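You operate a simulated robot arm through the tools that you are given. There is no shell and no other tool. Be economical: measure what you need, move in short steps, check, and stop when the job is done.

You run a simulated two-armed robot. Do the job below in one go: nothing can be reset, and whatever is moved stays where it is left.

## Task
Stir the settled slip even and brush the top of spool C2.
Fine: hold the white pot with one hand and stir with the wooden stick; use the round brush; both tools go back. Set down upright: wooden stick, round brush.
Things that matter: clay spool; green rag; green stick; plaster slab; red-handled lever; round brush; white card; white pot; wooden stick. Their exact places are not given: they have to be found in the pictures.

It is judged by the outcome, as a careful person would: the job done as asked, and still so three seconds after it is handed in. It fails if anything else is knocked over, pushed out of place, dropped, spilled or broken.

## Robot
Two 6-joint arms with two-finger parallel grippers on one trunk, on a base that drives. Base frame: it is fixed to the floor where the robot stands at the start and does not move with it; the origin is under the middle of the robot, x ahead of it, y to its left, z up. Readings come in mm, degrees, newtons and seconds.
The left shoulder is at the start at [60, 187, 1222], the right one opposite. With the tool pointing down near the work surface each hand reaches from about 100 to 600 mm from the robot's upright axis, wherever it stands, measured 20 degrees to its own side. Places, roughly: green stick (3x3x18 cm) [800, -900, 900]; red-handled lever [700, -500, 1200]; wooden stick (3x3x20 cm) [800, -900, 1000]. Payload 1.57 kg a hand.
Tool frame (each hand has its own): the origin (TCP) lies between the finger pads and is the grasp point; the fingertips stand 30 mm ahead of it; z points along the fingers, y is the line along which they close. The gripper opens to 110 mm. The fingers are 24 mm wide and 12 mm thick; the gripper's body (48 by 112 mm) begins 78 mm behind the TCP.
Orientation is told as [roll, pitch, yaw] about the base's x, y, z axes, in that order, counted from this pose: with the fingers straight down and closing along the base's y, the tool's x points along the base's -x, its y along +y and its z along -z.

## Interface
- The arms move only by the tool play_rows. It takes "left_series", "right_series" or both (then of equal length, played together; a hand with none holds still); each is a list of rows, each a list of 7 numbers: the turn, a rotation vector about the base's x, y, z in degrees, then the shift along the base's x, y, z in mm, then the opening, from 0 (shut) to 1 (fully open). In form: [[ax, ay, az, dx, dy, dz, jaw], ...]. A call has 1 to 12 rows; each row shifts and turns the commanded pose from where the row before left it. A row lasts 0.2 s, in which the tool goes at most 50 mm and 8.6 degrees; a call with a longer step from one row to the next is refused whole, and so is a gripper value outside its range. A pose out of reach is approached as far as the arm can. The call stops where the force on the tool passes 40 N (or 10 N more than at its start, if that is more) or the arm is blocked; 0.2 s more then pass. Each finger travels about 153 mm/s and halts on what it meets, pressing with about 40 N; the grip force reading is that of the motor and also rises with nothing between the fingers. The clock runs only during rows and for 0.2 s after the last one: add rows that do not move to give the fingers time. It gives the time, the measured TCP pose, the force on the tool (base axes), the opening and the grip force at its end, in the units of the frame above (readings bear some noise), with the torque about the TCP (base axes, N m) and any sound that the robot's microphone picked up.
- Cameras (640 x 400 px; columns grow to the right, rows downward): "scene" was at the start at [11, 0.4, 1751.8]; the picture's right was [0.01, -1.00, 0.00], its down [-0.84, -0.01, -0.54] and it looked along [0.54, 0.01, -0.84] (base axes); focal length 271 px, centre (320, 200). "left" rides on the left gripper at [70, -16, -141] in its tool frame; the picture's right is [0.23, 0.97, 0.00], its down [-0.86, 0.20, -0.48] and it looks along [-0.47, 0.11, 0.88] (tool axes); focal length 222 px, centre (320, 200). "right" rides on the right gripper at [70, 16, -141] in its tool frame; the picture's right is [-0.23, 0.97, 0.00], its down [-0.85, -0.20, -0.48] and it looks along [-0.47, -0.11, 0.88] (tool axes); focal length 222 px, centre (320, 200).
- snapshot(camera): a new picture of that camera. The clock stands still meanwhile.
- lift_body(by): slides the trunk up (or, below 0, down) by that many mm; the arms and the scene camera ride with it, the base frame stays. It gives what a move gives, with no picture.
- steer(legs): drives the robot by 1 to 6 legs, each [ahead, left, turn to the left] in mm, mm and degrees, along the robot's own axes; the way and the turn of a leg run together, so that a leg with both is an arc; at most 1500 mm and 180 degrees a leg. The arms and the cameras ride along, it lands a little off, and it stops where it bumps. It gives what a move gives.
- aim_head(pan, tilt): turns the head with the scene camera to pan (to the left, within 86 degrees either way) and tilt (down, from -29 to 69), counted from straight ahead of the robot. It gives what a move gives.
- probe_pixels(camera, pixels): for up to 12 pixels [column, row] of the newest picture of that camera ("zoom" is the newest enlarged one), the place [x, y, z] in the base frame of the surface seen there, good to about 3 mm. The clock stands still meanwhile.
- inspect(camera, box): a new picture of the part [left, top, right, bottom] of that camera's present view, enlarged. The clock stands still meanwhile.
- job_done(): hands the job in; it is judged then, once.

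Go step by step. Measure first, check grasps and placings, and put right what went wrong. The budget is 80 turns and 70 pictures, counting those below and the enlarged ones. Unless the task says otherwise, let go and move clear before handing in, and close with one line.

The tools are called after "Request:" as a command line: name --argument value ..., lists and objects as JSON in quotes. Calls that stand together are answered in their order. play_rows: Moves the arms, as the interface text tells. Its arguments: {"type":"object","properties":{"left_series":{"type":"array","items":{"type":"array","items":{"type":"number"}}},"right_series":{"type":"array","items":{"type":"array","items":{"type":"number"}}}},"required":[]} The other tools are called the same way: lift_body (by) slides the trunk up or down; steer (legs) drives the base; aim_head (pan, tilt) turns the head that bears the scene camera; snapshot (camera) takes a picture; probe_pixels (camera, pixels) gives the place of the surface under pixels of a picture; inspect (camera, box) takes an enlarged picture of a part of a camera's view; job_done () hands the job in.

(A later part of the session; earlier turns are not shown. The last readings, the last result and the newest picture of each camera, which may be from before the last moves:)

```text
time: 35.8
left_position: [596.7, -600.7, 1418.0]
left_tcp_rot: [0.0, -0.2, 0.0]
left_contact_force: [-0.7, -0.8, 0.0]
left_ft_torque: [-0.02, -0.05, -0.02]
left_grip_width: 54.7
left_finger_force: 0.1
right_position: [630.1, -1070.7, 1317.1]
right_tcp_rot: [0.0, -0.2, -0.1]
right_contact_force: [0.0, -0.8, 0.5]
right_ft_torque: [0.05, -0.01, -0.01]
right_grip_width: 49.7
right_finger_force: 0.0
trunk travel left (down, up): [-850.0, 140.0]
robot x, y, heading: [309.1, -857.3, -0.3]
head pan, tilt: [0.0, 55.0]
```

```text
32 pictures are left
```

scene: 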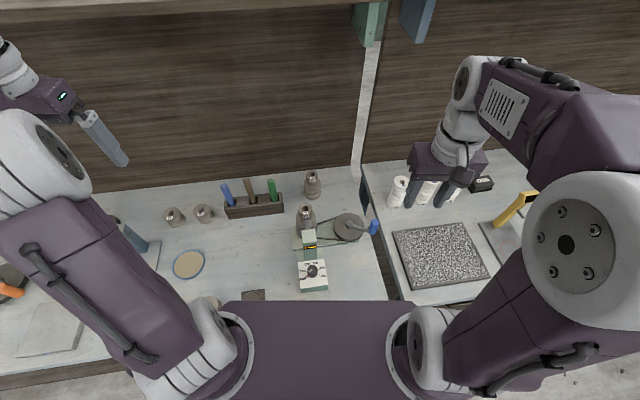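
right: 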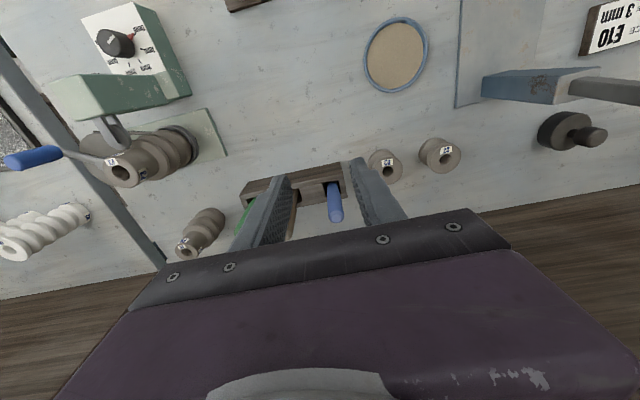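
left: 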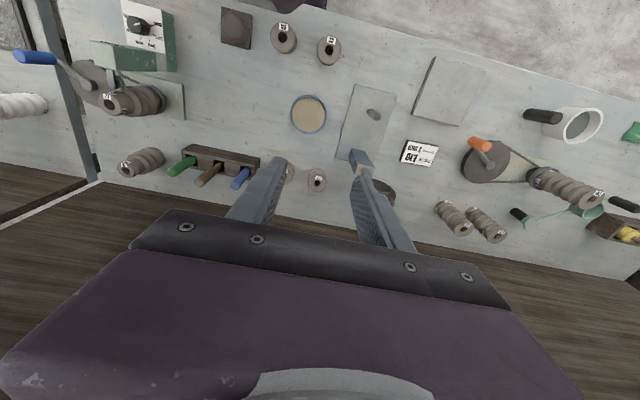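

The left picture shows nothing disturbed. I'll take the left hand above the wooden stick at (824,-859).

Request:
play_rows --left_series '[[0, 0, 0, 28, -32, -20, 0.5], [0, 0, 0, 28, -32, -20, 0.5], [0, 0, 0, 28, -32, -20, 0.5], [0, 0, 0, 28, -32, -20, 0.5], [0, 0, 0, 28, -32, -20, 0.5], [0, 0, 0, 28, -32, -20, 0.5], [0, 0, 0, 28, -32, -20, 0.5], [0, 0, 0, 28, -32, -20, 0.5], [0, 0, 0, 3, -2, -45, 0.5], [0, 0, 0, 0, 0, -45, 0.5], [0, 0, 0, 0, 0, -40, 0.5]]'

Request:
snapshot --camera "left"

Request:
probe_pixels --camera "left" --pixels '[[320, 200], [310, 190], [300, 200], [330, 210]]'

```text
time: 38.2
left_position: [829.2, -861.0, 1127.6]
left_tcp_rot: [0.0, 0.0, -0.1]
left_contact_force: [-0.2, -0.7, -0.5]
left_ft_torque: [0.01, -0.02, 0.0]
left_grip_width: 55.1
left_finger_force: 0.1
right_position: [635.9, -1069.4, 1315.9]
right_tcp_rot: [0.0, 0.0, -0.1]
right_contact_force: [0.8, 0.5, 0.1]
right_ft_torque: [0.02, 0.01, 0.02]
right_grip_width: 49.6
right_finger_force: 0.1
trunk travel left (down, up): [-850.0, 140.0]
robot x, y, heading: [306.2, -857.8, -0.1]
head pan, tilt: [0.0, 55.0]
```

```text
31 pictures are left
```

left: 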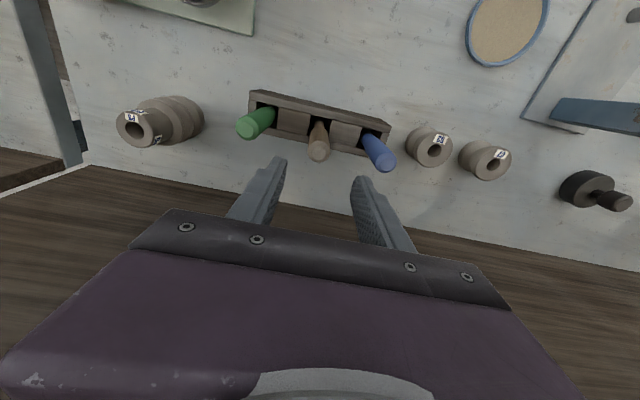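

```text
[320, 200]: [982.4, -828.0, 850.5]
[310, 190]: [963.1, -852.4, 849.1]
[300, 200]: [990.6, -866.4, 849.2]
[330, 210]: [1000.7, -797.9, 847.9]
```

The wooden stick tip at (318,152) is centred between the fingers. I'll descend and grip it at about z 1003.

Request:
probe_pixels --camera "left" --pixels '[[318, 155], [310, 155], [327, 155], [319, 130]]'

Request:
play_rows --left_series '[[0, 0, 0, -5, 1, -40, 0.5], [0, 0, 0, 0, 0, -45, 0.5], [0, 0, 0, 0, 0, -40, 0.5], [0, 0, 0, 0, 0, 0, 0], [0, 0, 0, 0, 0, 0, 0], [0, 0, 0, 0, 0, 0, 0]]'

Request:
snapshot --camera "left"

```text
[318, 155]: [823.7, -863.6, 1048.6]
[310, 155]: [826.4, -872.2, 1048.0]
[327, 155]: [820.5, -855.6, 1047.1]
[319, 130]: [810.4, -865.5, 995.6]
```

```text
time: 39.6
left_position: [823.5, -857.7, 1003.4]
left_tcp_rot: [0.0, 0.0, -0.1]
left_contact_force: [0.0, -0.1, 0.2]
left_ft_torque: [-0.01, -0.01, 0.01]
left_grip_width: 22.2
left_finger_force: 35.4
right_position: [635.8, -1068.9, 1316.2]
right_tcp_rot: [-0.1, -0.1, -0.1]
right_contact_force: [-0.1, -0.5, 0.8]
right_ft_torque: [0.0, 0.06, -0.01]
right_grip_width: 49.5
right_finger_force: 0.0
trunk travel left (down, up): [-850.0, 140.0]
robot x, y, heading: [309.1, -859.6, -0.0]
head pan, tilt: [0.0, 55.0]
```

```text
30 pictures are left
```

left: 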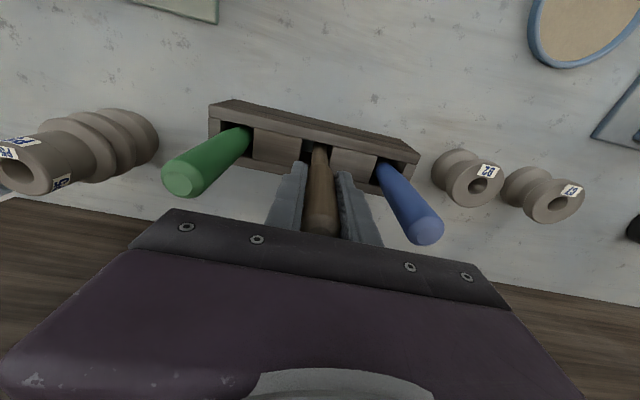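

The grip holds at 22 mm wide. I'll lift straight up and draw it back.

Request:
play_rows --left_series '[[0, 0, 0, 0, 0, 35, 0], [0, 0, 0, 0, 0, 45, 0], [0, 0, 0, 0, 0, 45, 0], [0, 0, 0, 0, 0, 45, 0], [0, 0, 0, 0, 0, 45, 0], [0, 0, 0, -30, 15, 35, 0], [0, 0, 0, -30, 15, 35, 0], [0, 0, 0, -30, 15, 35, 0], [0, 0, 0, -35, 15, 30, 0], [0, 0, 0, -35, 15, 30, 0], [0, 0, 0, -35, 15, 20, 0], [0, 0, 0, -40, 15, 0, 0]]'

Request:
snapshot --camera "scene"

```text
time: 42.2
left_position: [585.7, -751.9, 1401.7]
left_tcp_rot: [0.0, -0.2, -0.1]
left_contact_force: [-0.3, 0.0, 0.9]
left_ft_torque: [-0.01, -0.04, 0.0]
left_grip_width: 22.5
left_finger_force: 35.0
right_position: [632.4, -1069.0, 1317.5]
right_tcp_rot: [-0.2, -0.1, -0.2]
right_contact_force: [-0.3, 0.1, -0.4]
right_ft_torque: [-0.01, -0.04, -0.03]
right_grip_width: 49.5
right_finger_force: 0.0
trunk travel left (down, up): [-850.0, 140.0]
robot x, y, heading: [307.9, -858.6, -0.1]
head pan, tilt: [0.0, 55.0]
```

```text
29 pictures are left
```

scene: 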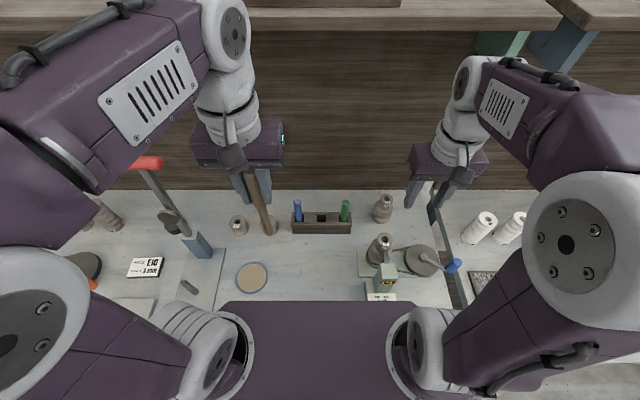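

The stick is held in the left hand. I'll drive back and left to the pot.

Request:
steer --legs '[[-250, 0, 0], [0, 920, 0]]'

Request:
aim_head --pan 0 --tilt 57

Request:
snapshot --camera "scene"

```text
time: 48.4
left_position: [329.2, 165.9, 1402.1]
left_tcp_rot: [0.2, -0.1, 0.9]
left_contact_force: [0.5, 0.6, -0.3]
left_ft_torque: [-0.02, 0.01, -0.02]
left_grip_width: 22.5
left_finger_force: 34.9
right_position: [381.4, -150.1, 1316.9]
right_tcp_rot: [0.0, 0.0, 0.9]
right_contact_force: [0.7, -0.5, 0.5]
right_ft_torque: [0.01, 0.01, -0.03]
right_grip_width: 49.2
right_finger_force: 0.1
trunk travel left (down, up): [-850.0, 140.0]
robot x, y, heading: [49.4, 57.6, 0.9]
head pan, tilt: [0.0, 55.0]
```

```text
time: 49.0
left_position: [328.4, 165.9, 1402.1]
left_tcp_rot: [-0.1, -0.2, 0.8]
left_contact_force: [-0.4, -1.0, -1.1]
left_ft_torque: [-0.03, 0.04, 0.0]
left_grip_width: 22.6
left_finger_force: 35.1
right_position: [381.7, -150.1, 1316.1]
right_tcp_rot: [0.0, 0.0, 0.9]
right_contact_force: [0.8, -1.1, 0.4]
right_ft_torque: [0.02, -0.03, 0.05]
right_grip_width: 49.3
right_finger_force: 0.1
trunk travel left (down, up): [-850.0, 140.0]
robot x, y, heading: [50.8, 54.9, 0.8]
head pan, tilt: [0.0, 57.0]
```

```text
28 pictures are left
```

scene: 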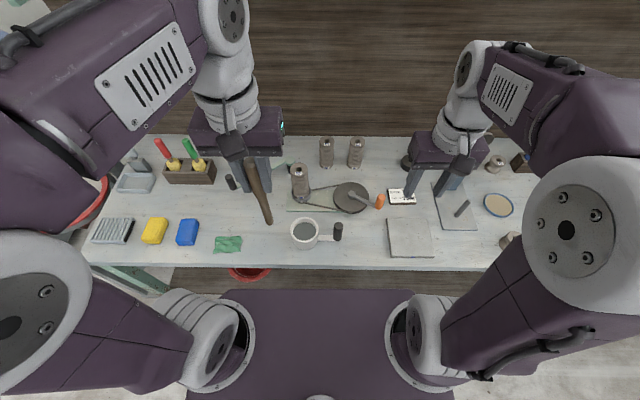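

Pot and handle are in clear view at (304,232) and (338,230). I'll zoom in to locate them exactly.

Request:
inspect --camera "scene" --box '[280, 205, 360, 255]'

Request:
probe_pixels --camera "zoom" --pixels '[[465, 148], [465, 185], [85, 200], [295, 200], [190, 125], [190, 290], [190, 210], [350, 240], [240, 50], [450, 215], [190, 160]]'

```text
8.00 times, centred on (320, 230) of scene
```

zoom: 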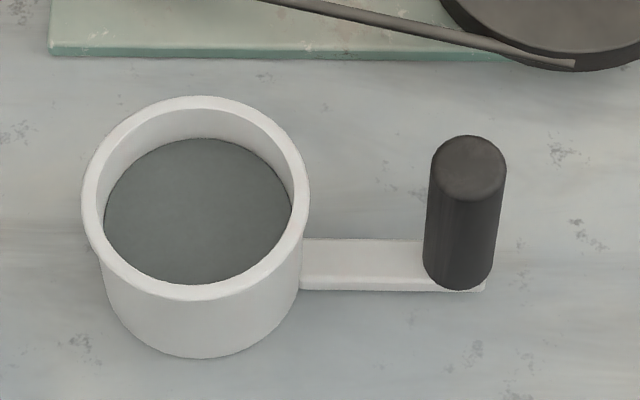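

```text
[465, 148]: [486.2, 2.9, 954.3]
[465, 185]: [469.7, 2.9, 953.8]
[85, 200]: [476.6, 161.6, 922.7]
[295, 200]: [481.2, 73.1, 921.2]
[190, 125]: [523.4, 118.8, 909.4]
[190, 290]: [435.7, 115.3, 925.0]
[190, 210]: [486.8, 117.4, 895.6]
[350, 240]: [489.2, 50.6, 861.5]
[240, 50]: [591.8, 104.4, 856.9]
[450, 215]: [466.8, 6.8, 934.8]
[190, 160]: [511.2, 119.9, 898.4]
```

Pot centre is about (479,117), rim 925, slip surface 896, and the handle is at (478,2) with top 954. The right hand turns its jaw along x and goes above the handle.

Request:
play_rows --right_series '[[0, 0, 8.1, 9, 13.8, -15, 0.6], [0, 0, 8.1, 9, 13.8, -15, 0.6], [0, 0, 8.1, 9, 13.8, -15, 0.6], [0, 0, 8.1, 9, 13.8, -15, 0.6], [0, 0, 8.1, 9, 13.8, -15, 0.6], [0, 0, 8.1, 9, 13.8, -20, 0.6], [0, 0, 8.1, 9, 13.8, -25, 0.6], [0, 0, 8.1, 9, 13.8, -30, 0.6], [0, 0, 8.1, 9, 13.8, -30, 0.6], [0, 0, 8.1, 9, 13.8, -30, 0.6], [0, 0, 8.1, 9, 13.8, -30, 0.6]]'

Request:
play_rows --right_series '[[6.6, 0, 0, 0, 0, -10, 0.6], [6.6, 0, 0, 0, 0, -10, 0.6], [6.6, 0, 0, 0, 0, -10, 0.6]]'

Request:
snapshot --camera "right"

```text
time: 51.4
left_position: [330.8, 166.8, 1402.4]
left_tcp_rot: [0.0, -0.1, 0.9]
left_contact_force: [-0.1, 0.5, 0.1]
left_ft_torque: [0.01, 0.02, -0.02]
left_grip_width: 22.5
left_finger_force: 34.8
right_position: [480.9, 0.7, 1075.7]
right_tcp_rot: [0.0, 0.0, 90.1]
right_contact_force: [0.0, -1.4, 0.2]
right_ft_torque: [-0.02, 0.03, 0.02]
right_grip_width: 65.9
right_finger_force: 0.0
trunk travel left (down, up): [-850.0, 140.0]
robot x, y, heading: [54.9, 53.3, 0.8]
head pan, tilt: [0.0, 57.0]
```

```text
time: 52.2
left_position: [329.9, 166.3, 1401.2]
left_tcp_rot: [-0.1, 0.0, 0.9]
left_contact_force: [0.4, 0.4, -0.4]
left_ft_torque: [0.02, 0.03, 0.0]
left_grip_width: 22.4
left_finger_force: 35.1
right_position: [479.8, 1.7, 1046.8]
right_tcp_rot: [-0.1, -20.0, 89.9]
right_contact_force: [-0.2, 0.3, 0.0]
right_ft_torque: [-0.04, -0.04, 0.04]
right_grip_width: 66.1
right_finger_force: 0.0
trunk travel left (down, up): [-850.0, 140.0]
robot x, y, heading: [54.1, 55.2, 1.3]
head pan, tilt: [0.0, 57.0]
```

```text
26 pictures are left
```

right: 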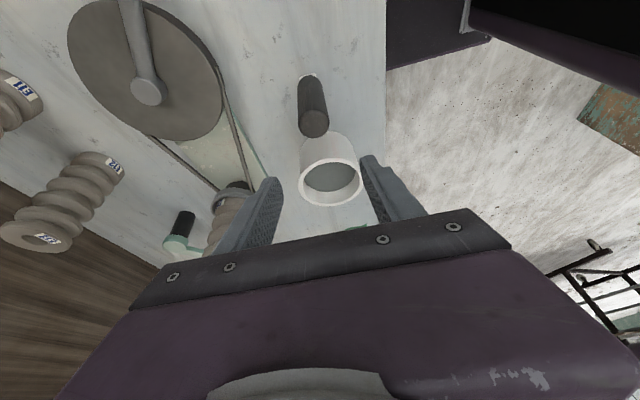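

The fingers straddle the line of the handle at (312,110). I'll descend to z≈928 and look before closing.

Request:
play_rows --right_series '[[0, 0, 0, -1, 0, -40, 0.6], [0, 0, 0, 0, 0, -40, 0.6], [0, 0, 0, 0, 0, -38, 0.6]]'

Request:
snapshot --camera "right"

```text
time: 53.0
left_position: [329.0, 166.3, 1401.0]
left_tcp_rot: [0.1, 0.0, 1.0]
left_contact_force: [-0.4, 0.1, -0.3]
left_ft_torque: [0.0, -0.02, 0.01]
left_grip_width: 22.5
left_finger_force: 34.7
right_position: [480.1, 3.0, 926.8]
right_tcp_rot: [-0.1, -19.8, 89.9]
right_contact_force: [0.0, -0.4, -0.2]
right_ft_torque: [0.01, -0.02, 0.0]
right_grip_width: 66.3
right_finger_force: 0.1
trunk travel left (down, up): [-850.0, 140.0]
robot x, y, heading: [50.5, 54.5, 0.7]
head pan, tilt: [0.0, 57.0]
```

```text
25 pictures are left
```

right: 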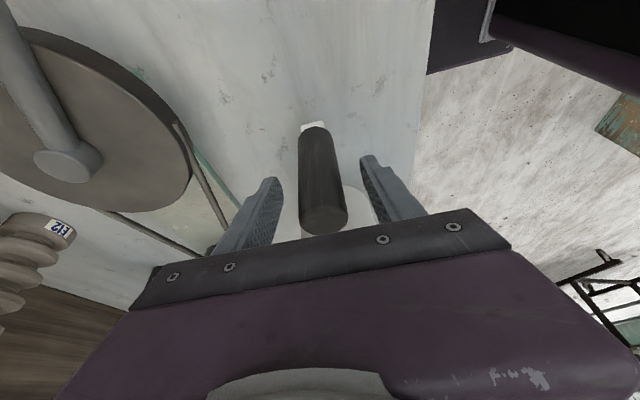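

The handle at (323,180) is centred. I'll close the right hand while the left turns its jaw and brings the stick over the pot.

Request:
play_rows --right_series '[[0, 0, 0, 0, 0, 0, 0], [0, 0, 0, 0, 0, 0, 0], [0, 0, 0, 0, 0, 0, 0], [0, 0, 0, 0, 0, 0, 0], [0, 0, 0, 0, 0, 0, 0], [0, 0, 0, 0, 0, 0, 0], [0, 0, 0, 0, 0, 0, 0], [0, 0, 0, 0, 0, 0, 0], [0, 0, 0, 0, 0, 0, 0], [0, 0, 0, 0, 0, 0, 0], [0, 0, 0, 0, 0, 0, 0]]' --left_series '[[0, 0, -8.2, 13.6, -4.5, -20, 0], [0, 0, -8.2, 13.6, -4.5, -20, 0], [0, 0, -8.2, 13.6, -4.5, -20, 0], [0, 0, -8.2, 13.6, -4.5, -20, 0], [0, 0, -8.2, 13.6, -4.5, -20, 0], [0, 0, -8.2, 13.6, -4.5, -20, 0], [0, 0, -8.2, 13.6, -4.5, -20, 0], [0, 0, -8.2, 13.6, -4.5, -20, 0], [0, 0, -8.2, 13.6, -4.5, -20, 0], [0, 0, -8.2, 13.6, -4.5, -20, 0], [0, 0, -8.2, 13.6, -4.5, -20, 0]]'

Request:
snapshot --camera "left"

Request:
snapshot --camera "scene"

```text
time: 55.4
left_position: [479.3, 116.5, 1182.2]
left_tcp_rot: [0.1, 0.0, -89.6]
left_contact_force: [0.3, 0.0, -0.2]
left_ft_torque: [0.03, 0.02, -0.03]
left_grip_width: 22.5
left_finger_force: 35.2
right_position: [480.8, 3.3, 927.4]
right_tcp_rot: [0.0, -20.0, 90.0]
right_contact_force: [-0.4, 1.0, 0.6]
right_ft_torque: [0.07, -0.04, 0.0]
right_grip_width: 31.1
right_finger_force: 39.9
trunk travel left (down, up): [-850.0, 140.0]
robot x, y, heading: [49.2, 57.4, 1.0]
head pan, tilt: [0.0, 57.0]
```

```text
24 pictures are left
```

left: 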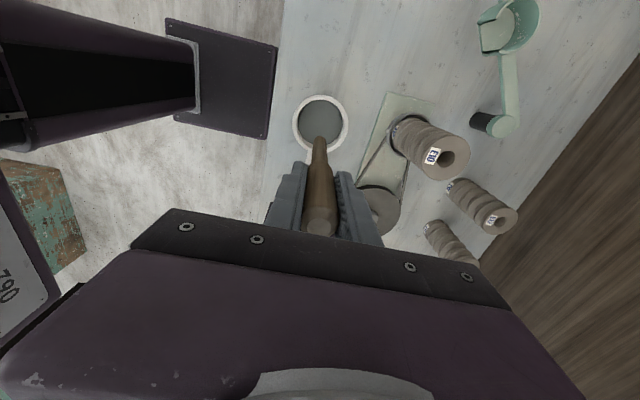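

```text
23 pictures are left
```

scene: 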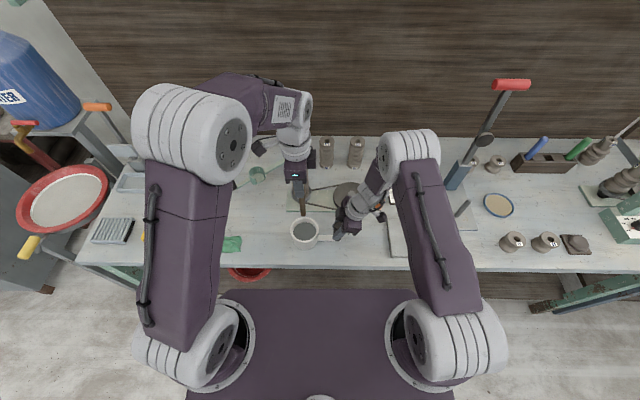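

The pot is held, grip width 31 mm, and the stick is over it. I'll lower the stick so its tip just reaches the slip and check.

Request:
play_rows --left_series '[[0, 0, 0, 0, 0, -40, 0], [0, 0, 0, 0, 0, -40, 0], [0, 0, 0, 0, 0, -35, 0], [0, 0, 0, 0, 0, -25, 0]]'

Request:
inspect --camera "left" --box '[240, 50, 400, 250]'

Request:
inspect --camera "scene" --box '[264, 170, 376, 255]'

```text
time: 56.4
left_position: [478.6, 116.1, 1041.2]
left_tcp_rot: [0.0, -0.1, -89.4]
left_contact_force: [-0.3, 0.2, -0.6]
left_ft_torque: [0.02, -0.03, -0.04]
left_grip_width: 22.9
left_finger_force: 35.3
right_position: [480.7, 1.5, 927.1]
right_tcp_rot: [0.0, -19.8, 90.1]
right_contact_force: [0.5, 0.0, 0.1]
right_ft_torque: [0.01, -0.09, -0.07]
right_grip_width: 30.9
right_finger_force: 40.2
trunk travel left (down, up): [-850.0, 140.0]
robot x, y, heading: [51.2, 59.0, 1.0]
head pan, tilt: [0.0, 57.0]
```

```text
2.00 times, centred on (320, 150) of left
```

zoom: 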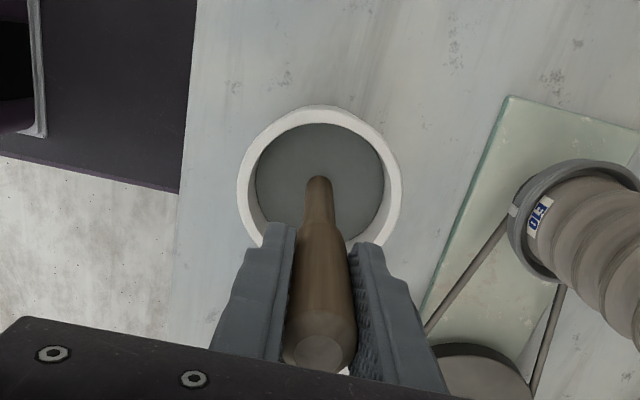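

```text
4.71 times, centred on (320, 212) of scene
```

zoom: 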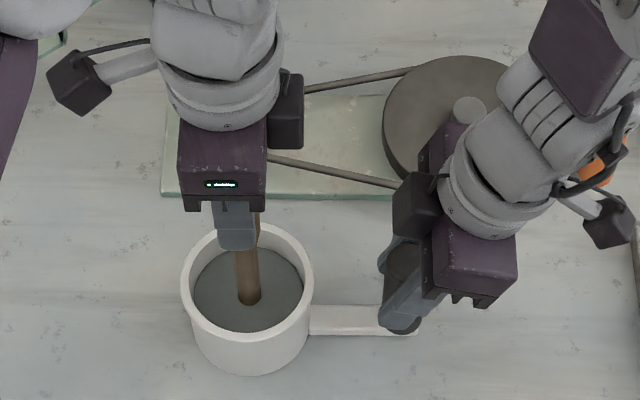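

The tip enters the slip near the middle with no contact force. I'll lower it another 22 mm, move out to radius 20 and feel for the bottom.

Request:
play_rows --left_series '[[0, 0, 0, 0, 0, -8, 0], [0, 0, 0, 0, 0, -7, 0], [0, 0, 0, 0, 0, -7, 0], [0, 0, 0, 10, 0, 0, 0], [0, 0, 0, 10, 0, 0, 0]]'

```text
time: 57.6
left_position: [498.3, 118.3, 1018.8]
left_tcp_rot: [0.0, -0.1, -89.2]
left_contact_force: [-0.3, 0.8, -0.9]
left_ft_torque: [0.01, -0.01, -0.03]
left_grip_width: 22.6
left_finger_force: 35.5
right_position: [480.5, 3.1, 927.7]
right_tcp_rot: [0.0, -19.8, 90.0]
right_contact_force: [-0.7, -0.3, -0.2]
right_ft_torque: [-0.04, 0.1, 0.09]
right_grip_width: 31.0
right_finger_force: 40.2
trunk travel left (down, up): [-850.0, 140.0]
robot x, y, heading: [49.1, 55.8, 0.9]
head pan, tilt: [0.0, 57.0]
```

No contact yet, so the stick is free in the slip. I'll stir two full circles at radius 20.

Request:
play_rows --left_series '[[0, 0, 0, -2.7, 10, 0, 0], [0, 0, 0, -7.3, 7.3, 0, 0], [0, 0, 0, -10, 2.7, 0, 0], [0, 0, 0, -10, -2.7, 0, 0], [0, 0, 0, -7.3, -7.3, 0, 0], [0, 0, 0, -2.7, -10, 0, 0], [0, 0, 0, 2.7, -10, 0, 0], [0, 0, 0, 7.3, -7.3, 0, 0], [0, 0, 0, 10, -2.7, 0, 0], [0, 0, 0, 10, 2.7, 0, 0], [0, 0, 0, 7.3, 7.3, 0, 0], [0, 0, 0, 2.7, 10, 0, 0]]'

Request:
play_rows --left_series '[[0, 0, 0, -2.7, 10, 0, 0], [0, 0, 0, -7.3, 7.3, 0, 0], [0, 0, 0, -10, 2.7, 0, 0], [0, 0, 0, -10, -2.7, 0, 0], [0, 0, 0, -7.3, -7.3, 0, 0], [0, 0, 0, -2.7, -10, 0, 0], [0, 0, 0, 2.7, -10, 0, 0], [0, 0, 0, 7.3, -7.3, 0, 0], [0, 0, 0, 10, -2.7, 0, 0], [0, 0, 0, 10, 2.7, 0, 0], [0, 0, 0, 7.3, 7.3, 0, 0], [0, 0, 0, 2.7, 10, 0, 0]]'

Request:
inspect --camera "scene" --box '[264, 170, 376, 255]'

```text
time: 60.2
left_position: [499.3, 117.9, 1019.4]
left_tcp_rot: [0.0, -0.1, -89.3]
left_contact_force: [0.0, 0.4, 0.0]
left_ft_torque: [-0.02, 0.02, -0.01]
left_grip_width: 22.6
left_finger_force: 34.9
right_position: [480.2, 1.7, 926.6]
right_tcp_rot: [0.0, -19.7, 89.9]
right_contact_force: [-0.6, -0.8, 1.9]
right_ft_torque: [0.16, 0.27, 0.09]
right_grip_width: 31.0
right_finger_force: 40.0
trunk travel left (down, up): [-850.0, 140.0]
robot x, y, heading: [52.8, 54.9, 0.9]
head pan, tilt: [0.0, 57.0]
```

```text
time: 62.8
left_position: [499.6, 117.2, 1020.7]
left_tcp_rot: [0.0, -0.1, -89.3]
left_contact_force: [0.0, 0.3, -0.4]
left_ft_torque: [-0.04, 0.02, -0.01]
left_grip_width: 22.3
left_finger_force: 35.5
right_position: [480.3, 2.6, 927.5]
right_tcp_rot: [0.0, -19.7, 90.0]
right_contact_force: [-0.7, -0.2, 0.2]
right_ft_torque: [0.08, 0.2, 0.03]
right_grip_width: 31.2
right_finger_force: 40.1
trunk travel left (down, up): [-850.0, 140.0]
robot x, y, heading: [51.6, 57.8, 1.1]
head pan, tilt: [0.0, 57.0]
```

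```text
4.71 times, centred on (320, 212) of scene
```

zoom: 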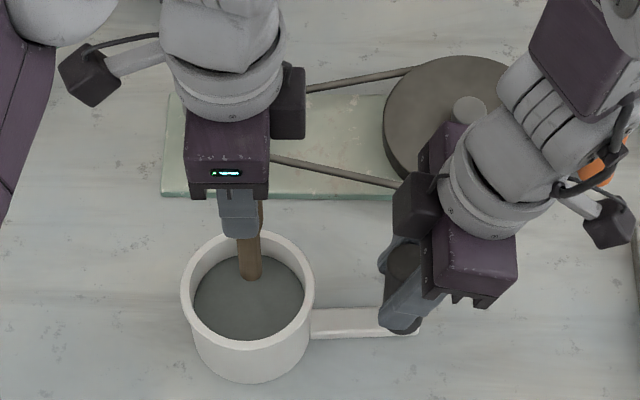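

The slip colour is turning from bluish to brown-grey, so it is working. I'll go 4 mm deeper and stir three more circles.

Request:
play_rows --left_series '[[0, 0, 0, -2.7, 10, -4, 0], [0, 0, 0, -7.3, 7.3, 0, 0], [0, 0, 0, -10, 2.7, 0, 0], [0, 0, 0, -10, -2.7, 0, 0], [0, 0, 0, -7.3, -7.3, 0, 0], [0, 0, 0, -2.7, -10, 0, 0], [0, 0, 0, 2.7, -10, 0, 0], [0, 0, 0, 7.3, -7.3, 0, 0], [0, 0, 0, 10, -2.7, 0, 0], [0, 0, 0, 10, 2.7, 0, 0], [0, 0, 0, 7.3, 7.3, 0, 0], [0, 0, 0, 2.7, 10, 0, 0]]'

Request:
play_rows --left_series '[[0, 0, 0, -2.7, 10, 0, 0], [0, 0, 0, -7.3, 7.3, 0, 0], [0, 0, 0, -10, 2.7, 0, 0], [0, 0, 0, -10, -2.7, 0, 0], [0, 0, 0, -7.3, -7.3, 0, 0], [0, 0, 0, -2.7, -10, 0, 0], [0, 0, 0, 2.7, -10, 0, 0], [0, 0, 0, 7.3, -7.3, 0, 0], [0, 0, 0, 10, -2.7, 0, 0], [0, 0, 0, 10, 2.7, 0, 0], [0, 0, 0, 7.3, 7.3, 0, 0], [0, 0, 0, 2.7, 10, 0, 0]]'

Request:
play_rows --left_series '[[0, 0, 0, -2.7, 10, 0, 0], [0, 0, 0, -7.3, 7.3, 0, 0], [0, 0, 0, -10, 2.7, 0, 0], [0, 0, 0, -10, -2.7, 0, 0], [0, 0, 0, -7.3, -7.3, 0, 0], [0, 0, 0, -2.7, -10, 0, 0], [0, 0, 0, 2.7, -10, 0, 0], [0, 0, 0, 7.3, -7.3, 0, 0], [0, 0, 0, 10, -2.7, 0, 0], [0, 0, 0, 10, 2.7, 0, 0], [0, 0, 0, 7.3, 7.3, 0, 0], [0, 0, 0, 2.7, 10, 0, 0]]'

Request:
inspect --camera "scene" --box '[264, 170, 376, 255]'

```text
time: 65.4
left_position: [499.5, 117.8, 1015.7]
left_tcp_rot: [0.1, 0.0, -89.3]
left_contact_force: [0.8, 0.6, 0.6]
left_ft_torque: [-0.02, -0.05, -0.01]
left_grip_width: 22.4
left_finger_force: 35.2
right_position: [478.8, 1.5, 928.0]
right_tcp_rot: [-0.1, -19.9, 90.1]
right_contact_force: [0.5, 0.7, 2.4]
right_ft_torque: [0.11, -0.02, -0.09]
right_grip_width: 31.5
right_finger_force: 39.7
trunk travel left (down, up): [-850.0, 140.0]
robot x, y, heading: [48.8, 58.2, 1.3]
head pan, tilt: [0.0, 57.0]
```

```text
time: 68.0
left_position: [500.2, 117.3, 1015.2]
left_tcp_rot: [0.1, -0.1, -89.3]
left_contact_force: [0.7, 0.4, -0.6]
left_ft_torque: [-0.02, 0.01, -0.03]
left_grip_width: 22.3
left_finger_force: 35.2
right_position: [478.7, 2.2, 928.1]
right_tcp_rot: [0.0, -19.8, 90.0]
right_contact_force: [1.5, -0.5, 1.1]
right_ft_torque: [0.11, 0.12, -0.06]
right_grip_width: 31.1
right_finger_force: 39.8
trunk travel left (down, up): [-850.0, 140.0]
robot x, y, heading: [44.5, 56.0, 0.9]
head pan, tilt: [0.0, 57.0]
```

```text
time: 70.6
left_position: [499.2, 117.2, 1015.7]
left_tcp_rot: [0.1, -0.1, -89.3]
left_contact_force: [0.1, -0.9, -0.9]
left_ft_torque: [-0.04, -0.03, -0.01]
left_grip_width: 22.4
left_finger_force: 35.4
right_position: [480.0, 1.8, 928.5]
right_tcp_rot: [0.0, -19.8, 90.0]
right_contact_force: [0.9, -1.0, 0.9]
right_ft_torque: [0.0, 0.01, -0.09]
right_grip_width: 31.5
right_finger_force: 40.0
trunk travel left (down, up): [-850.0, 140.0]
robot x, y, heading: [47.4, 57.1, 0.8]
head pan, tilt: [0.0, 57.0]
```

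```text
4.71 times, centred on (320, 212) of scene
```

zoom: 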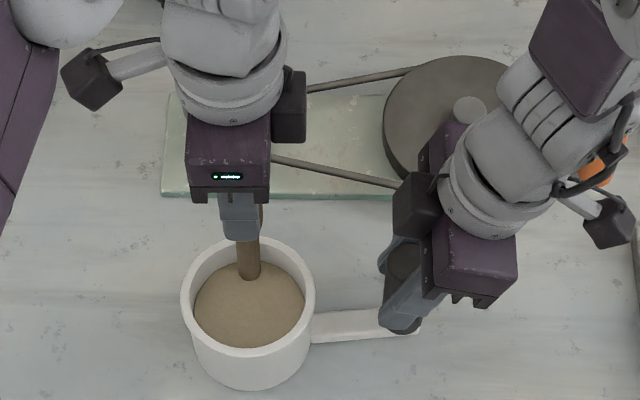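

The slip is now tan, so the change is large and still going on. I'll stir four more circles and see whether it stops changing.

Request:
play_rows --left_series '[[0, 0, 0, -2.7, 10, 0, 0], [0, 0, 0, -7.3, 7.3, 0, 0], [0, 0, 0, -10, 2.7, 0, 0], [0, 0, 0, -10, -2.7, 0, 0], [0, 0, 0, -7.3, -7.3, 0, 0], [0, 0, 0, -2.7, -10, 0, 0], [0, 0, 0, 2.7, -10, 0, 0], [0, 0, 0, 7.3, -7.3, 0, 0], [0, 0, 0, 10, -2.7, 0, 0], [0, 0, 0, 10, 2.7, 0, 0], [0, 0, 0, 7.3, 7.3, 0, 0], [0, 0, 0, 2.7, 10, 0, 0]]'

Request:
play_rows --left_series '[[0, 0, 0, -2.7, 10, 0, 0], [0, 0, 0, -7.3, 7.3, 0, 0], [0, 0, 0, -10, 2.7, 0, 0], [0, 0, 0, -10, -2.7, 0, 0], [0, 0, 0, -7.3, -7.3, 0, 0], [0, 0, 0, -2.7, -10, 0, 0], [0, 0, 0, 2.7, -10, 0, 0], [0, 0, 0, 7.3, -7.3, 0, 0], [0, 0, 0, 10, -2.7, 0, 0], [0, 0, 0, 10, 2.7, 0, 0], [0, 0, 0, 7.3, 7.3, 0, 0], [0, 0, 0, 2.7, 10, 0, 0]]'

Request:
inspect --camera "scene" --box '[264, 170, 376, 255]'

Request:
play_rows --left_series '[[0, 0, 0, -2.7, 10, 0, 0], [0, 0, 0, -7.3, 7.3, 0, 0], [0, 0, 0, -10, 2.7, 0, 0], [0, 0, 0, -10, -2.7, 0, 0], [0, 0, 0, -7.3, -7.3, 0, 0], [0, 0, 0, -2.7, -10, 0, 0], [0, 0, 0, 2.7, -10, 0, 0], [0, 0, 0, 7.3, -7.3, 0, 0], [0, 0, 0, 10, -2.7, 0, 0], [0, 0, 0, 10, 2.7, 0, 0], [0, 0, 0, 7.3, 7.3, 0, 0], [0, 0, 0, 2.7, 10, 0, 0]]'

Request:
play_rows --left_series '[[0, 0, 0, -2.7, 10, 0, 0], [0, 0, 0, -7.3, 7.3, 0, 0], [0, 0, 0, -10, 2.7, 0, 0], [0, 0, 0, -10, -2.7, 0, 0], [0, 0, 0, -7.3, -7.3, 0, 0], [0, 0, 0, -2.7, -10, 0, 0], [0, 0, 0, 2.7, -10, 0, 0], [0, 0, 0, 7.3, -7.3, 0, 0], [0, 0, 0, 10, -2.7, 0, 0], [0, 0, 0, 10, 2.7, 0, 0], [0, 0, 0, 7.3, 7.3, 0, 0], [0, 0, 0, 2.7, 10, 0, 0]]'

Request:
inspect --camera "scene" --box '[264, 170, 376, 255]'

```text
time: 73.2
left_position: [499.7, 115.9, 1015.8]
left_tcp_rot: [-0.1, 0.0, -89.2]
left_contact_force: [1.0, -0.5, -0.4]
left_ft_torque: [0.01, 0.0, -0.02]
left_grip_width: 22.4
left_finger_force: 35.2
right_position: [479.1, 2.8, 927.1]
right_tcp_rot: [0.0, -19.8, 90.0]
right_contact_force: [1.6, -0.7, -0.4]
right_ft_torque: [0.01, 0.05, -0.05]
right_grip_width: 31.5
right_finger_force: 39.9
trunk travel left (down, up): [-850.0, 140.0]
robot x, y, heading: [51.3, 55.2, 1.1]
head pan, tilt: [0.0, 57.0]
```

```text
time: 75.8
left_position: [500.3, 116.2, 1015.6]
left_tcp_rot: [0.1, -0.1, -89.3]
left_contact_force: [-0.1, -1.8, 7.8]
left_ft_torque: [-0.4, -0.39, 0.0]
left_grip_width: 22.0
left_finger_force: 35.3
right_position: [480.5, 1.1, 927.5]
right_tcp_rot: [0.0, -19.8, 90.0]
right_contact_force: [1.7, 1.0, -0.5]
right_ft_torque: [-0.47, 0.07, 0.07]
right_grip_width: 31.5
right_finger_force: 39.8
trunk travel left (down, up): [-850.0, 140.0]
robot x, y, heading: [52.4, 55.7, 0.8]
head pan, tilt: [0.0, 57.0]
```

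```text
4.71 times, centred on (320, 212) of scene
```

zoom: 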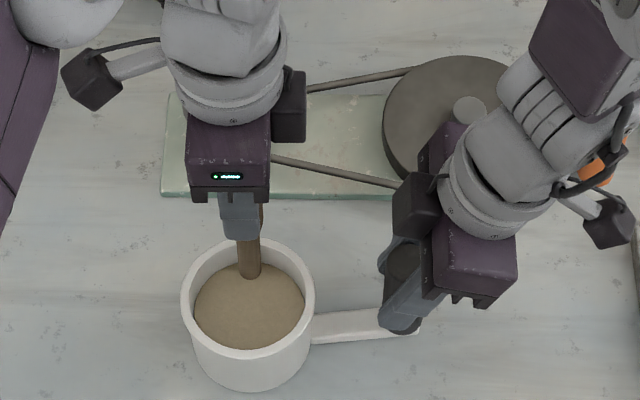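

```text
time: 78.4
left_position: [499.5, 116.3, 1016.4]
left_tcp_rot: [0.0, 0.0, -89.3]
left_contact_force: [-0.8, 0.0, 0.1]
left_ft_torque: [0.01, -0.01, 0.05]
left_grip_width: 22.6
left_finger_force: 35.0
right_position: [480.3, 1.0, 928.2]
right_tcp_rot: [0.1, -19.8, 90.0]
right_contact_force: [1.1, 0.5, 0.9]
right_ft_torque: [0.11, 0.03, -0.12]
right_grip_width: 31.4
right_finger_force: 39.9
trunk travel left (down, up): [-850.0, 140.0]
robot x, y, heading: [48.6, 57.6, 1.1]
head pan, tilt: [0.0, 57.0]
```

```text
time: 81.0
left_position: [499.5, 117.4, 1015.8]
left_tcp_rot: [-0.1, -0.1, -89.3]
left_contact_force: [-0.1, -0.2, -1.0]
left_ft_torque: [-0.01, 0.01, -0.03]
left_grip_width: 22.2
left_finger_force: 35.3
right_position: [479.8, 1.9, 927.4]
right_tcp_rot: [0.0, -19.8, 90.1]
right_contact_force: [1.7, 0.2, 2.1]
right_ft_torque: [0.24, 0.02, -0.13]
right_grip_width: 31.3
right_finger_force: 39.7
trunk travel left (down, up): [-850.0, 140.0]
robot x, y, heading: [50.3, 55.2, 1.1]
head pan, tilt: [0.0, 57.0]
```

```text
4.71 times, centred on (320, 212) of scene
```

zoom: 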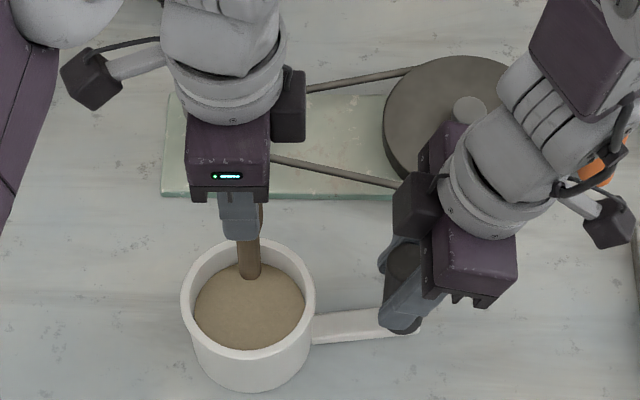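

The slip is an even tan and no longer changing between circles. I'll lift the stick over the pot, let it drip, then release the handle with the right hand.

Request:
play_rows --left_series '[[0, 0, 0, -10, 0, 3, 0], [0, 0, 0, -10, 0, 15, 0], [0, 0, 0, 0, 0, 20, 0], [0, 0, 0, 0, 0, 25, 0], [0, 0, 0, 0, 0, 25, 0], [0, 0, 0, 0, 0, 0, 0], [0, 0, 0, 0, 0, 0, 0], [0, 0, 0, 0, 0, 0, 0], [0, 0, 0, 0, 0, 0, 0], [0, 0, 0, 0, 0, 0, 0], [0, 0, 0, 0, 0, 0, 0], [0, 0, 0, 0, 0, 0, 0]]'

Request:
play_rows --right_series '[[0, 0, 0, 0, 0, 0, 0.5], [0, 0, 0, 0, 0, 0, 0.5], [0, 0, 0, 0, 0, 0, 0.5], [0, 0, 0, 0, -3, 25, 0.5], [0, 0, 0, 0, -10, 35, 0.5], [0, 0, 0, 0, -10, 40, 0.5], [0, 0, 0, 0, -10, 40, 0.5], [0, 0, 0, -5, -10, 40, 0.5], [0, 0, 0, -10, -15, 40, 0.5], [0, 0, 0, -10, -20, 40, 0.5]]'

Request:
snapshot --camera "left"

```text
time: 83.6
left_position: [478.2, 116.8, 1103.1]
left_tcp_rot: [0.0, -0.1, -89.4]
left_contact_force: [0.0, -0.1, 0.0]
left_ft_torque: [0.01, 0.01, 0.02]
left_grip_width: 22.4
left_finger_force: 35.2
right_position: [479.4, 1.3, 927.5]
right_tcp_rot: [0.0, -19.8, 90.0]
right_contact_force: [-0.6, 0.4, 0.1]
right_ft_torque: [0.03, 0.06, -0.03]
right_grip_width: 31.3
right_finger_force: 40.3
trunk travel left (down, up): [-850.0, 140.0]
robot x, y, heading: [49.9, 58.5, 0.9]
head pan, tilt: [0.0, 57.0]
```

```text
time: 85.8
left_position: [478.2, 115.5, 1104.6]
left_tcp_rot: [0.2, 0.0, -89.3]
left_contact_force: [0.2, -0.4, -1.0]
left_ft_torque: [0.04, -0.01, 0.0]
left_grip_width: 22.5
left_finger_force: 35.2
right_position: [450.5, -76.6, 1187.1]
right_tcp_rot: [-0.1, -19.8, 90.0]
right_contact_force: [0.3, 0.2, 0.1]
right_ft_torque: [-0.03, -0.05, -0.01]
right_grip_width: 54.9
right_finger_force: 0.0
trunk travel left (down, up): [-850.0, 140.0]
robot x, y, heading: [47.5, 55.8, 0.9]
head pan, tilt: [0.0, 57.0]
```

```text
16 pictures are left
```

left: 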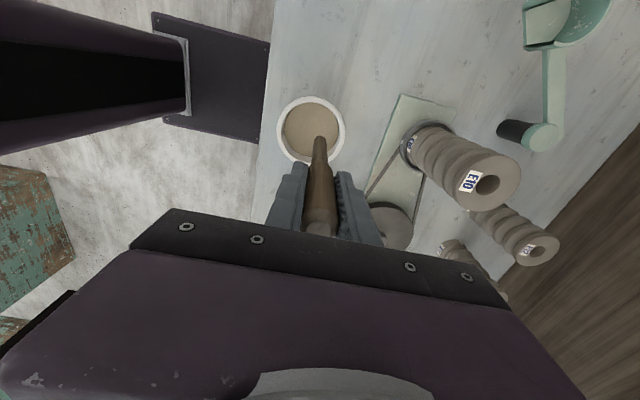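

The pot is released and the slip is even tan at (312,130). I'll bring both arms back to travel pose and drive to the rack.

Request:
play_rows --left_series '[[0, 0, 0, 0, 0, 30, 0], [0, 0, 8.1, -13.6, 4.5, 25, 0], [0, 0, 8.1, -13.6, 4.5, 25, 0], [0, 0, 8.1, -13.6, 4.5, 25, 0], [0, 0, 8.1, -13.6, 4.5, 25, 0], [0, 0, 8.1, -13.6, 4.5, 25, 0], [0, 0, 8.1, -13.6, 4.5, 25, 0], [0, 0, 8.1, -13.6, 4.5, 25, 0], [0, 0, 8.1, -13.6, 4.5, 25, 0], [0, 0, 8.1, -13.6, 4.5, 25, 0], [0, 0, 8.1, -13.6, 4.5, 25, 0], [0, 0, 8.1, -13.6, 4.5, 15, 0]]' --right_series '[[-6.6, 0, 0, -5, -6, 12, 0.5], [-6.6, 0, 0, -5, -6, 12, 0.5], [-6.6, 0, 0, -5, -6, 12, 0.5], [0, 0, -8.1, -6, -6, 12, 0.5], [0, 0, -8.1, -6, -6, 12, 0.5], [0, 0, -8.1, -6, -6, 12, 0.5], [0, 0, -8.1, -6, -6, 12, 0.5], [0, 0, -8.1, -6, -6, 12, 0.5], [0, 0, -8.1, -6, -6, 12, 0.5], [0, 0, -8.1, -6, -6, 12, 0.5], [0, 0, -8.1, -6, -6, 12, 0.5], [0, 0, -8.1, -6, -6, 0, 0.5]]'

Request:
steer --legs '[[0, -915, -0.9], [258, 0, 0]]'

```text
time: 88.4
left_position: [327.8, 167.5, 1398.7]
left_tcp_rot: [0.1, -0.1, -0.1]
left_contact_force: [-0.1, 0.3, -0.2]
left_ft_torque: [-0.01, -0.01, 0.0]
left_grip_width: 22.5
left_finger_force: 35.4
right_position: [384.4, -148.1, 1320.2]
right_tcp_rot: [-0.1, 0.0, 17.0]
right_contact_force: [-0.2, -0.3, 0.2]
right_ft_torque: [-0.02, -0.02, 0.03]
right_grip_width: 55.1
right_finger_force: 0.1
trunk travel left (down, up): [-850.0, 140.0]
robot x, y, heading: [50.7, 58.4, 0.8]
head pan, tilt: [0.0, 57.0]
```

```text
time: 94.6
left_position: [597.2, -741.6, 1400.1]
left_tcp_rot: [0.0, -0.1, -0.6]
left_contact_force: [0.1, -0.1, -0.4]
left_ft_torque: [-0.01, -0.02, -0.02]
left_grip_width: 22.2
left_finger_force: 35.5
right_position: [651.7, -1056.5, 1320.8]
right_tcp_rot: [-0.1, -0.3, 16.8]
right_contact_force: [-0.6, 1.1, 0.2]
right_ft_torque: [0.01, -0.02, 0.0]
right_grip_width: 55.1
right_finger_force: 0.1
trunk travel left (down, up): [-850.0, 140.0]
robot x, y, heading: [323.2, -853.3, 0.7]
head pan, tilt: [0.0, 57.0]
```

The robot is at the rack. I'll bring the stick above its middle slot, with the tip still above the rack top.

Request:
play_rows --left_series '[[0, 0, 0, 32.3, -16.6, -20, 0], [0, 0, 0, 32.3, -16.6, -20, 0], [0, 0, 0, 32.3, -16.6, -20, 0], [0, 0, 0, 32.3, -16.6, -20, 0], [0, 0, 0, 32.3, -16.6, -20, 0], [0, 0, 0, 32.3, -16.6, -20, 0], [0, 0, 0, 32.3, -16.6, -20, 0], [0, 0, 0, 0, 0, -40, 0], [0, 0, 0, 0, 0, -40, 0], [0, 0, 0, 0, 0, -40, 0], [0, 0, 0, 0, 0, -40, 0], [0, 0, 0, 0, 0, 0, 0]]'

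Request:
snapshot --camera "left"

```text
time: 97.2
left_position: [827.2, -856.2, 1099.3]
left_tcp_rot: [0.0, -0.1, -0.4]
left_contact_force: [-0.1, 0.0, -0.1]
left_ft_torque: [-0.01, -0.02, 0.01]
left_grip_width: 22.3
left_finger_force: 35.1
right_position: [653.5, -1056.2, 1320.0]
right_tcp_rot: [-0.2, 0.0, 16.8]
right_contact_force: [-0.9, -1.3, -0.4]
right_ft_torque: [-0.01, -0.02, 0.03]
right_grip_width: 55.1
right_finger_force: 0.1
trunk travel left (down, up): [-850.0, 140.0]
robot x, y, heading: [319.2, -852.5, 0.4]
head pan, tilt: [0.0, 57.0]
```

```text
15 pictures are left
```

left: 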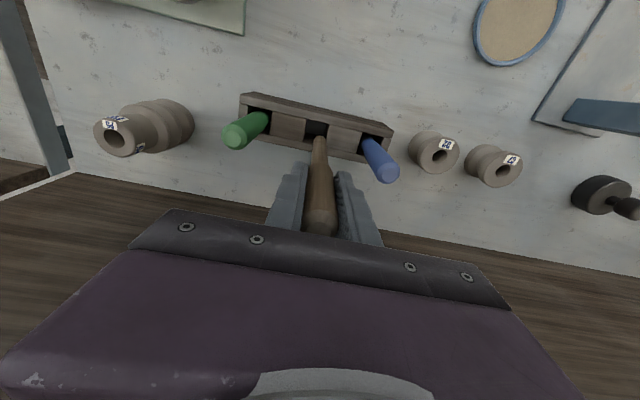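

The tip at (318,137) lines up with the empty slot at (316,128). I'll correct 3 mm and lower gently.

Request:
play_rows --left_series '[[0, 0, 0, -3.5, -1.5, 0, 0], [0, 0, 0, 0, 0, -25, 0], [0, 0, 0, 0, 0, -25, 0], [0, 0, 0, 0, 0, -25, 0], [0, 0, 0, 0, 0, -17, 0], [0, 0, 0, 0, 0, 0, 0]]'

```text
time: 98.6
left_position: [821.8, -858.1, 1008.1]
left_tcp_rot: [-0.1, -0.3, -0.5]
left_contact_force: [-1.5, 2.1, 19.9]
left_ft_torque: [0.29, 0.12, 0.01]
left_grip_width: 22.3
left_finger_force: 34.4
right_position: [652.7, -1055.7, 1320.3]
right_tcp_rot: [-0.1, -0.1, 16.7]
right_contact_force: [0.6, -0.6, 0.4]
right_ft_torque: [0.02, 0.0, -0.02]
right_grip_width: 55.1
right_finger_force: 0.0
trunk travel left (down, up): [-850.0, 140.0]
robot x, y, heading: [319.1, -848.5, 0.5]
head pan, tilt: [0.0, 57.0]
```

It is bottomed in the slot, 20 N at z 1008. I'll ease up 2 mm, release and rise, then check.

Request:
play_rows --left_series '[[0, 0, 0, 0, 0, 2, 0], [0, 0, 0, 0, 0, 0, 0.45], [0, 0, 0, 0, 0, 0, 0.45], [0, 0, 0, 0, 0, 30, 0.45], [0, 0, 0, 0, 0, 40, 0.45], [0, 0, 0, 0, 0, 40, 0.45]]'

Request:
snapshot --camera "left"

Request:
probe_pixels --camera "left" --pixels '[[318, 153], [318, 148], [381, 170], [388, 173], [378, 158], [240, 132]]'

```text
time: 100.0
left_position: [823.7, -860.0, 1120.3]
left_tcp_rot: [0.0, -0.1, -0.5]
left_contact_force: [-0.1, 0.8, 0.1]
left_ft_torque: [0.02, -0.02, 0.0]
left_grip_width: 49.6
left_finger_force: 0.0
right_position: [653.3, -1055.4, 1320.0]
right_tcp_rot: [-0.1, -0.1, 16.9]
right_contact_force: [0.2, -0.4, 0.4]
right_ft_torque: [-0.01, 0.01, -0.02]
right_grip_width: 55.1
right_finger_force: 0.0
trunk travel left (down, up): [-850.0, 140.0]
robot x, y, heading: [320.0, -851.2, 1.0]
head pan, tilt: [0.0, 57.0]
```

```text
14 pictures are left
```

left: 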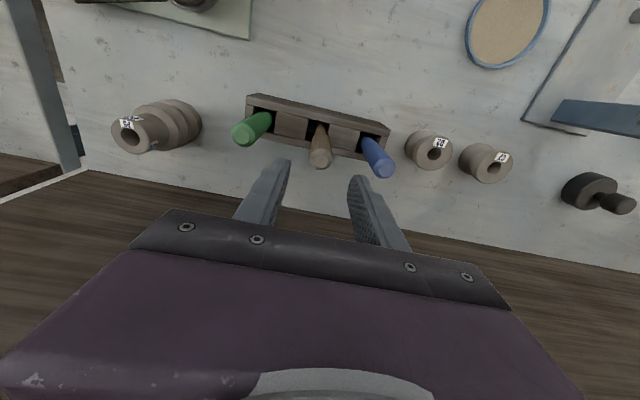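

```text
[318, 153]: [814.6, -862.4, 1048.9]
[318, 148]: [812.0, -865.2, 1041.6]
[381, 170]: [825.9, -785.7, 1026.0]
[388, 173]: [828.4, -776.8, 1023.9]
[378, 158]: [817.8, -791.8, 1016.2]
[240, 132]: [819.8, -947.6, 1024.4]
```

The wooden stick stands upright in its slot. Now the left hand takes the brush at (822,-779).

Request:
play_rows --left_series '[[0, 0, 0, 0, 40, 0, 0.5], [0, 0, 0, -1, 41, 0, 0.5], [0, 0, 0, 0, 0, -40, 0.5], [0, 0, 0, 0, 0, -45, 0.5], [0, 0, 0, 0, 0, -52, 0.5], [0, 0, 0, 0, 0, 0, 0.5]]'

Request:
play_rows --left_series '[[0, 0, 0, 0, 40, 0, 0.5], [0, 0, 0, -1, 41, 0, 0.5], [0, 0, 0, 0, 0, -45, 0.5], [0, 0, 0, 0, 0, -46, 0.5], [0, 0, 0, 0, 0, -46, 0.5], [0, 0, 0, 0, 0, 0, 0], [0, 0, 0, 0, 0, 0, 0], [0, 0, 0, 0, 0, 0, 0]]'

Request:
snapshot --camera "left"

```text
refused: row 5 steps farther than a row can; nothing moved
```

```text
time: 101.8
left_position: [823.3, -780.0, 980.6]
left_tcp_rot: [0.2, -0.1, -0.5]
left_contact_force: [1.7, -9.4, -2.5]
left_ft_torque: [-0.68, -0.07, -0.01]
left_grip_width: 24.7
left_finger_force: 36.2
right_position: [656.0, -1057.5, 1318.9]
right_tcp_rot: [0.2, 0.0, 16.9]
right_contact_force: [0.1, 0.1, 0.1]
right_ft_torque: [0.0, -0.04, 0.0]
right_grip_width: 54.9
right_finger_force: 0.0
trunk travel left (down, up): [-850.0, 140.0]
robot x, y, heading: [318.2, -853.9, 0.7]
head pan, tilt: [0.0, 57.0]
```

```text
13 pictures are left
```

left: 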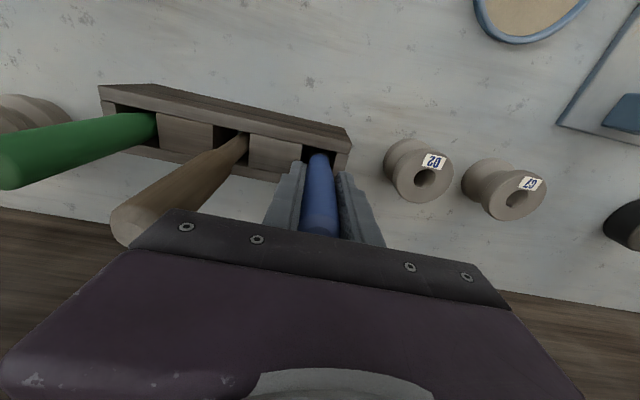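

The brush is gripped, with a -9 N side load along y. I'll relax 3 mm that way, then lift straight up and draw back.

Request:
play_rows --left_series '[[0, 0, 0, 0, -3, 0, 0], [0, 0, 0, 0, 0, 0, 0]]'

Request:
play_rows --left_series '[[0, 0, 0, 0, 0, 30, 0], [0, 0, 0, 0, 0, 40, 0], [0, 0, 0, 0, 0, 40, 0], [0, 0, 0, 0, 0, 40, 0], [0, 0, 0, 0, 0, 40, 0], [0, 0, 0, -30, 5, 35, 0], [0, 0, 0, -35, 5, 30, 0], [0, 0, 0, -35, 5, 30, 0], [0, 0, 0, -35, 5, 30, 0], [0, 0, 0, -35, 5, 30, 0], [0, 0, 0, -40, 5, 25, 0]]'

Request:
snapshot --camera "scene"

```text
time: 102.4
left_position: [821.4, -780.4, 980.7]
left_tcp_rot: [0.2, 0.0, -0.4]
left_contact_force: [0.7, -0.4, 0.5]
left_ft_torque: [0.05, -0.01, 0.03]
left_grip_width: 24.7
left_finger_force: 36.3
right_position: [654.6, -1057.5, 1321.1]
right_tcp_rot: [0.1, 0.1, 16.8]
right_contact_force: [-0.7, -0.4, -0.8]
right_ft_torque: [-0.03, -0.02, 0.01]
right_grip_width: 55.0
right_finger_force: 0.1
trunk travel left (down, up): [-850.0, 140.0]
robot x, y, heading: [323.9, -852.4, 1.0]
head pan, tilt: [0.0, 57.0]
```

```text
time: 104.8
left_position: [607.7, -749.1, 1354.9]
left_tcp_rot: [-0.1, -0.3, -0.5]
left_contact_force: [0.1, -0.2, -0.7]
left_ft_torque: [-0.03, -0.03, -0.01]
left_grip_width: 24.4
left_finger_force: 36.3
right_position: [652.7, -1056.0, 1321.4]
right_tcp_rot: [-0.1, -0.1, 16.8]
right_contact_force: [0.3, 0.7, 0.5]
right_ft_torque: [0.01, -0.06, 0.01]
right_grip_width: 55.3
right_finger_force: 0.1
trunk travel left (down, up): [-850.0, 140.0]
robot x, y, heading: [318.1, -849.7, 0.7]
head pan, tilt: [0.0, 57.0]
```

```text
12 pictures are left
```

scene: 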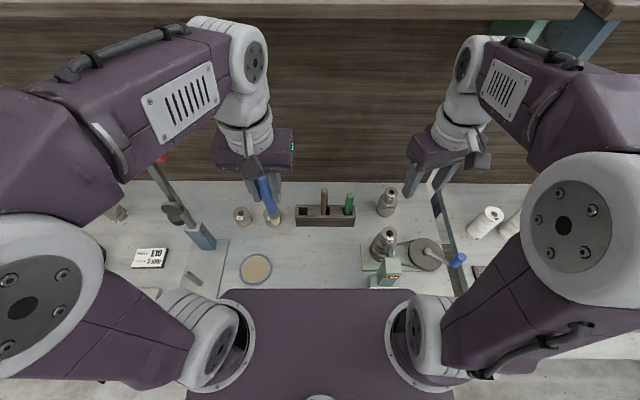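

The brush is held. I'll zoom on its end and find how far the bristle tip lies below the TCP.

Request:
inspect --camera "scene" --box '[240, 160, 304, 240]'

Request:
probe_pixels --camera "scene" --pixels '[[270, 208], [272, 212], [272, 216], [273, 219], [273, 221], [274, 223], [274, 225]]'

```text
5.00 times, centred on (272, 200) of scene
```

zoom: 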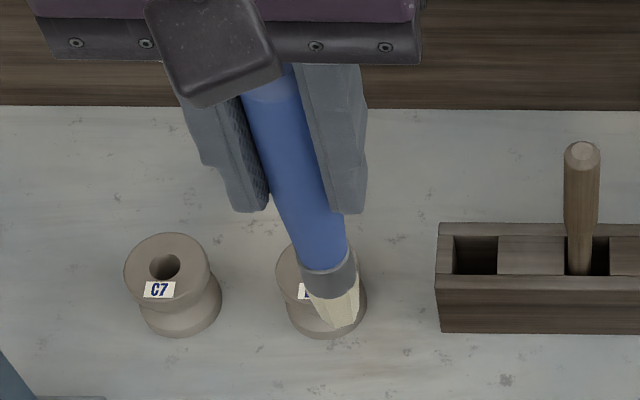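

```text
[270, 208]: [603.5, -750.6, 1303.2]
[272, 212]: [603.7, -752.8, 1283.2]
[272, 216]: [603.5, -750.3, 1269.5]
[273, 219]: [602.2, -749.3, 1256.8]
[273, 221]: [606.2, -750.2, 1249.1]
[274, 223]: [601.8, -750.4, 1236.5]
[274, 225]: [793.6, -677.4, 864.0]
```

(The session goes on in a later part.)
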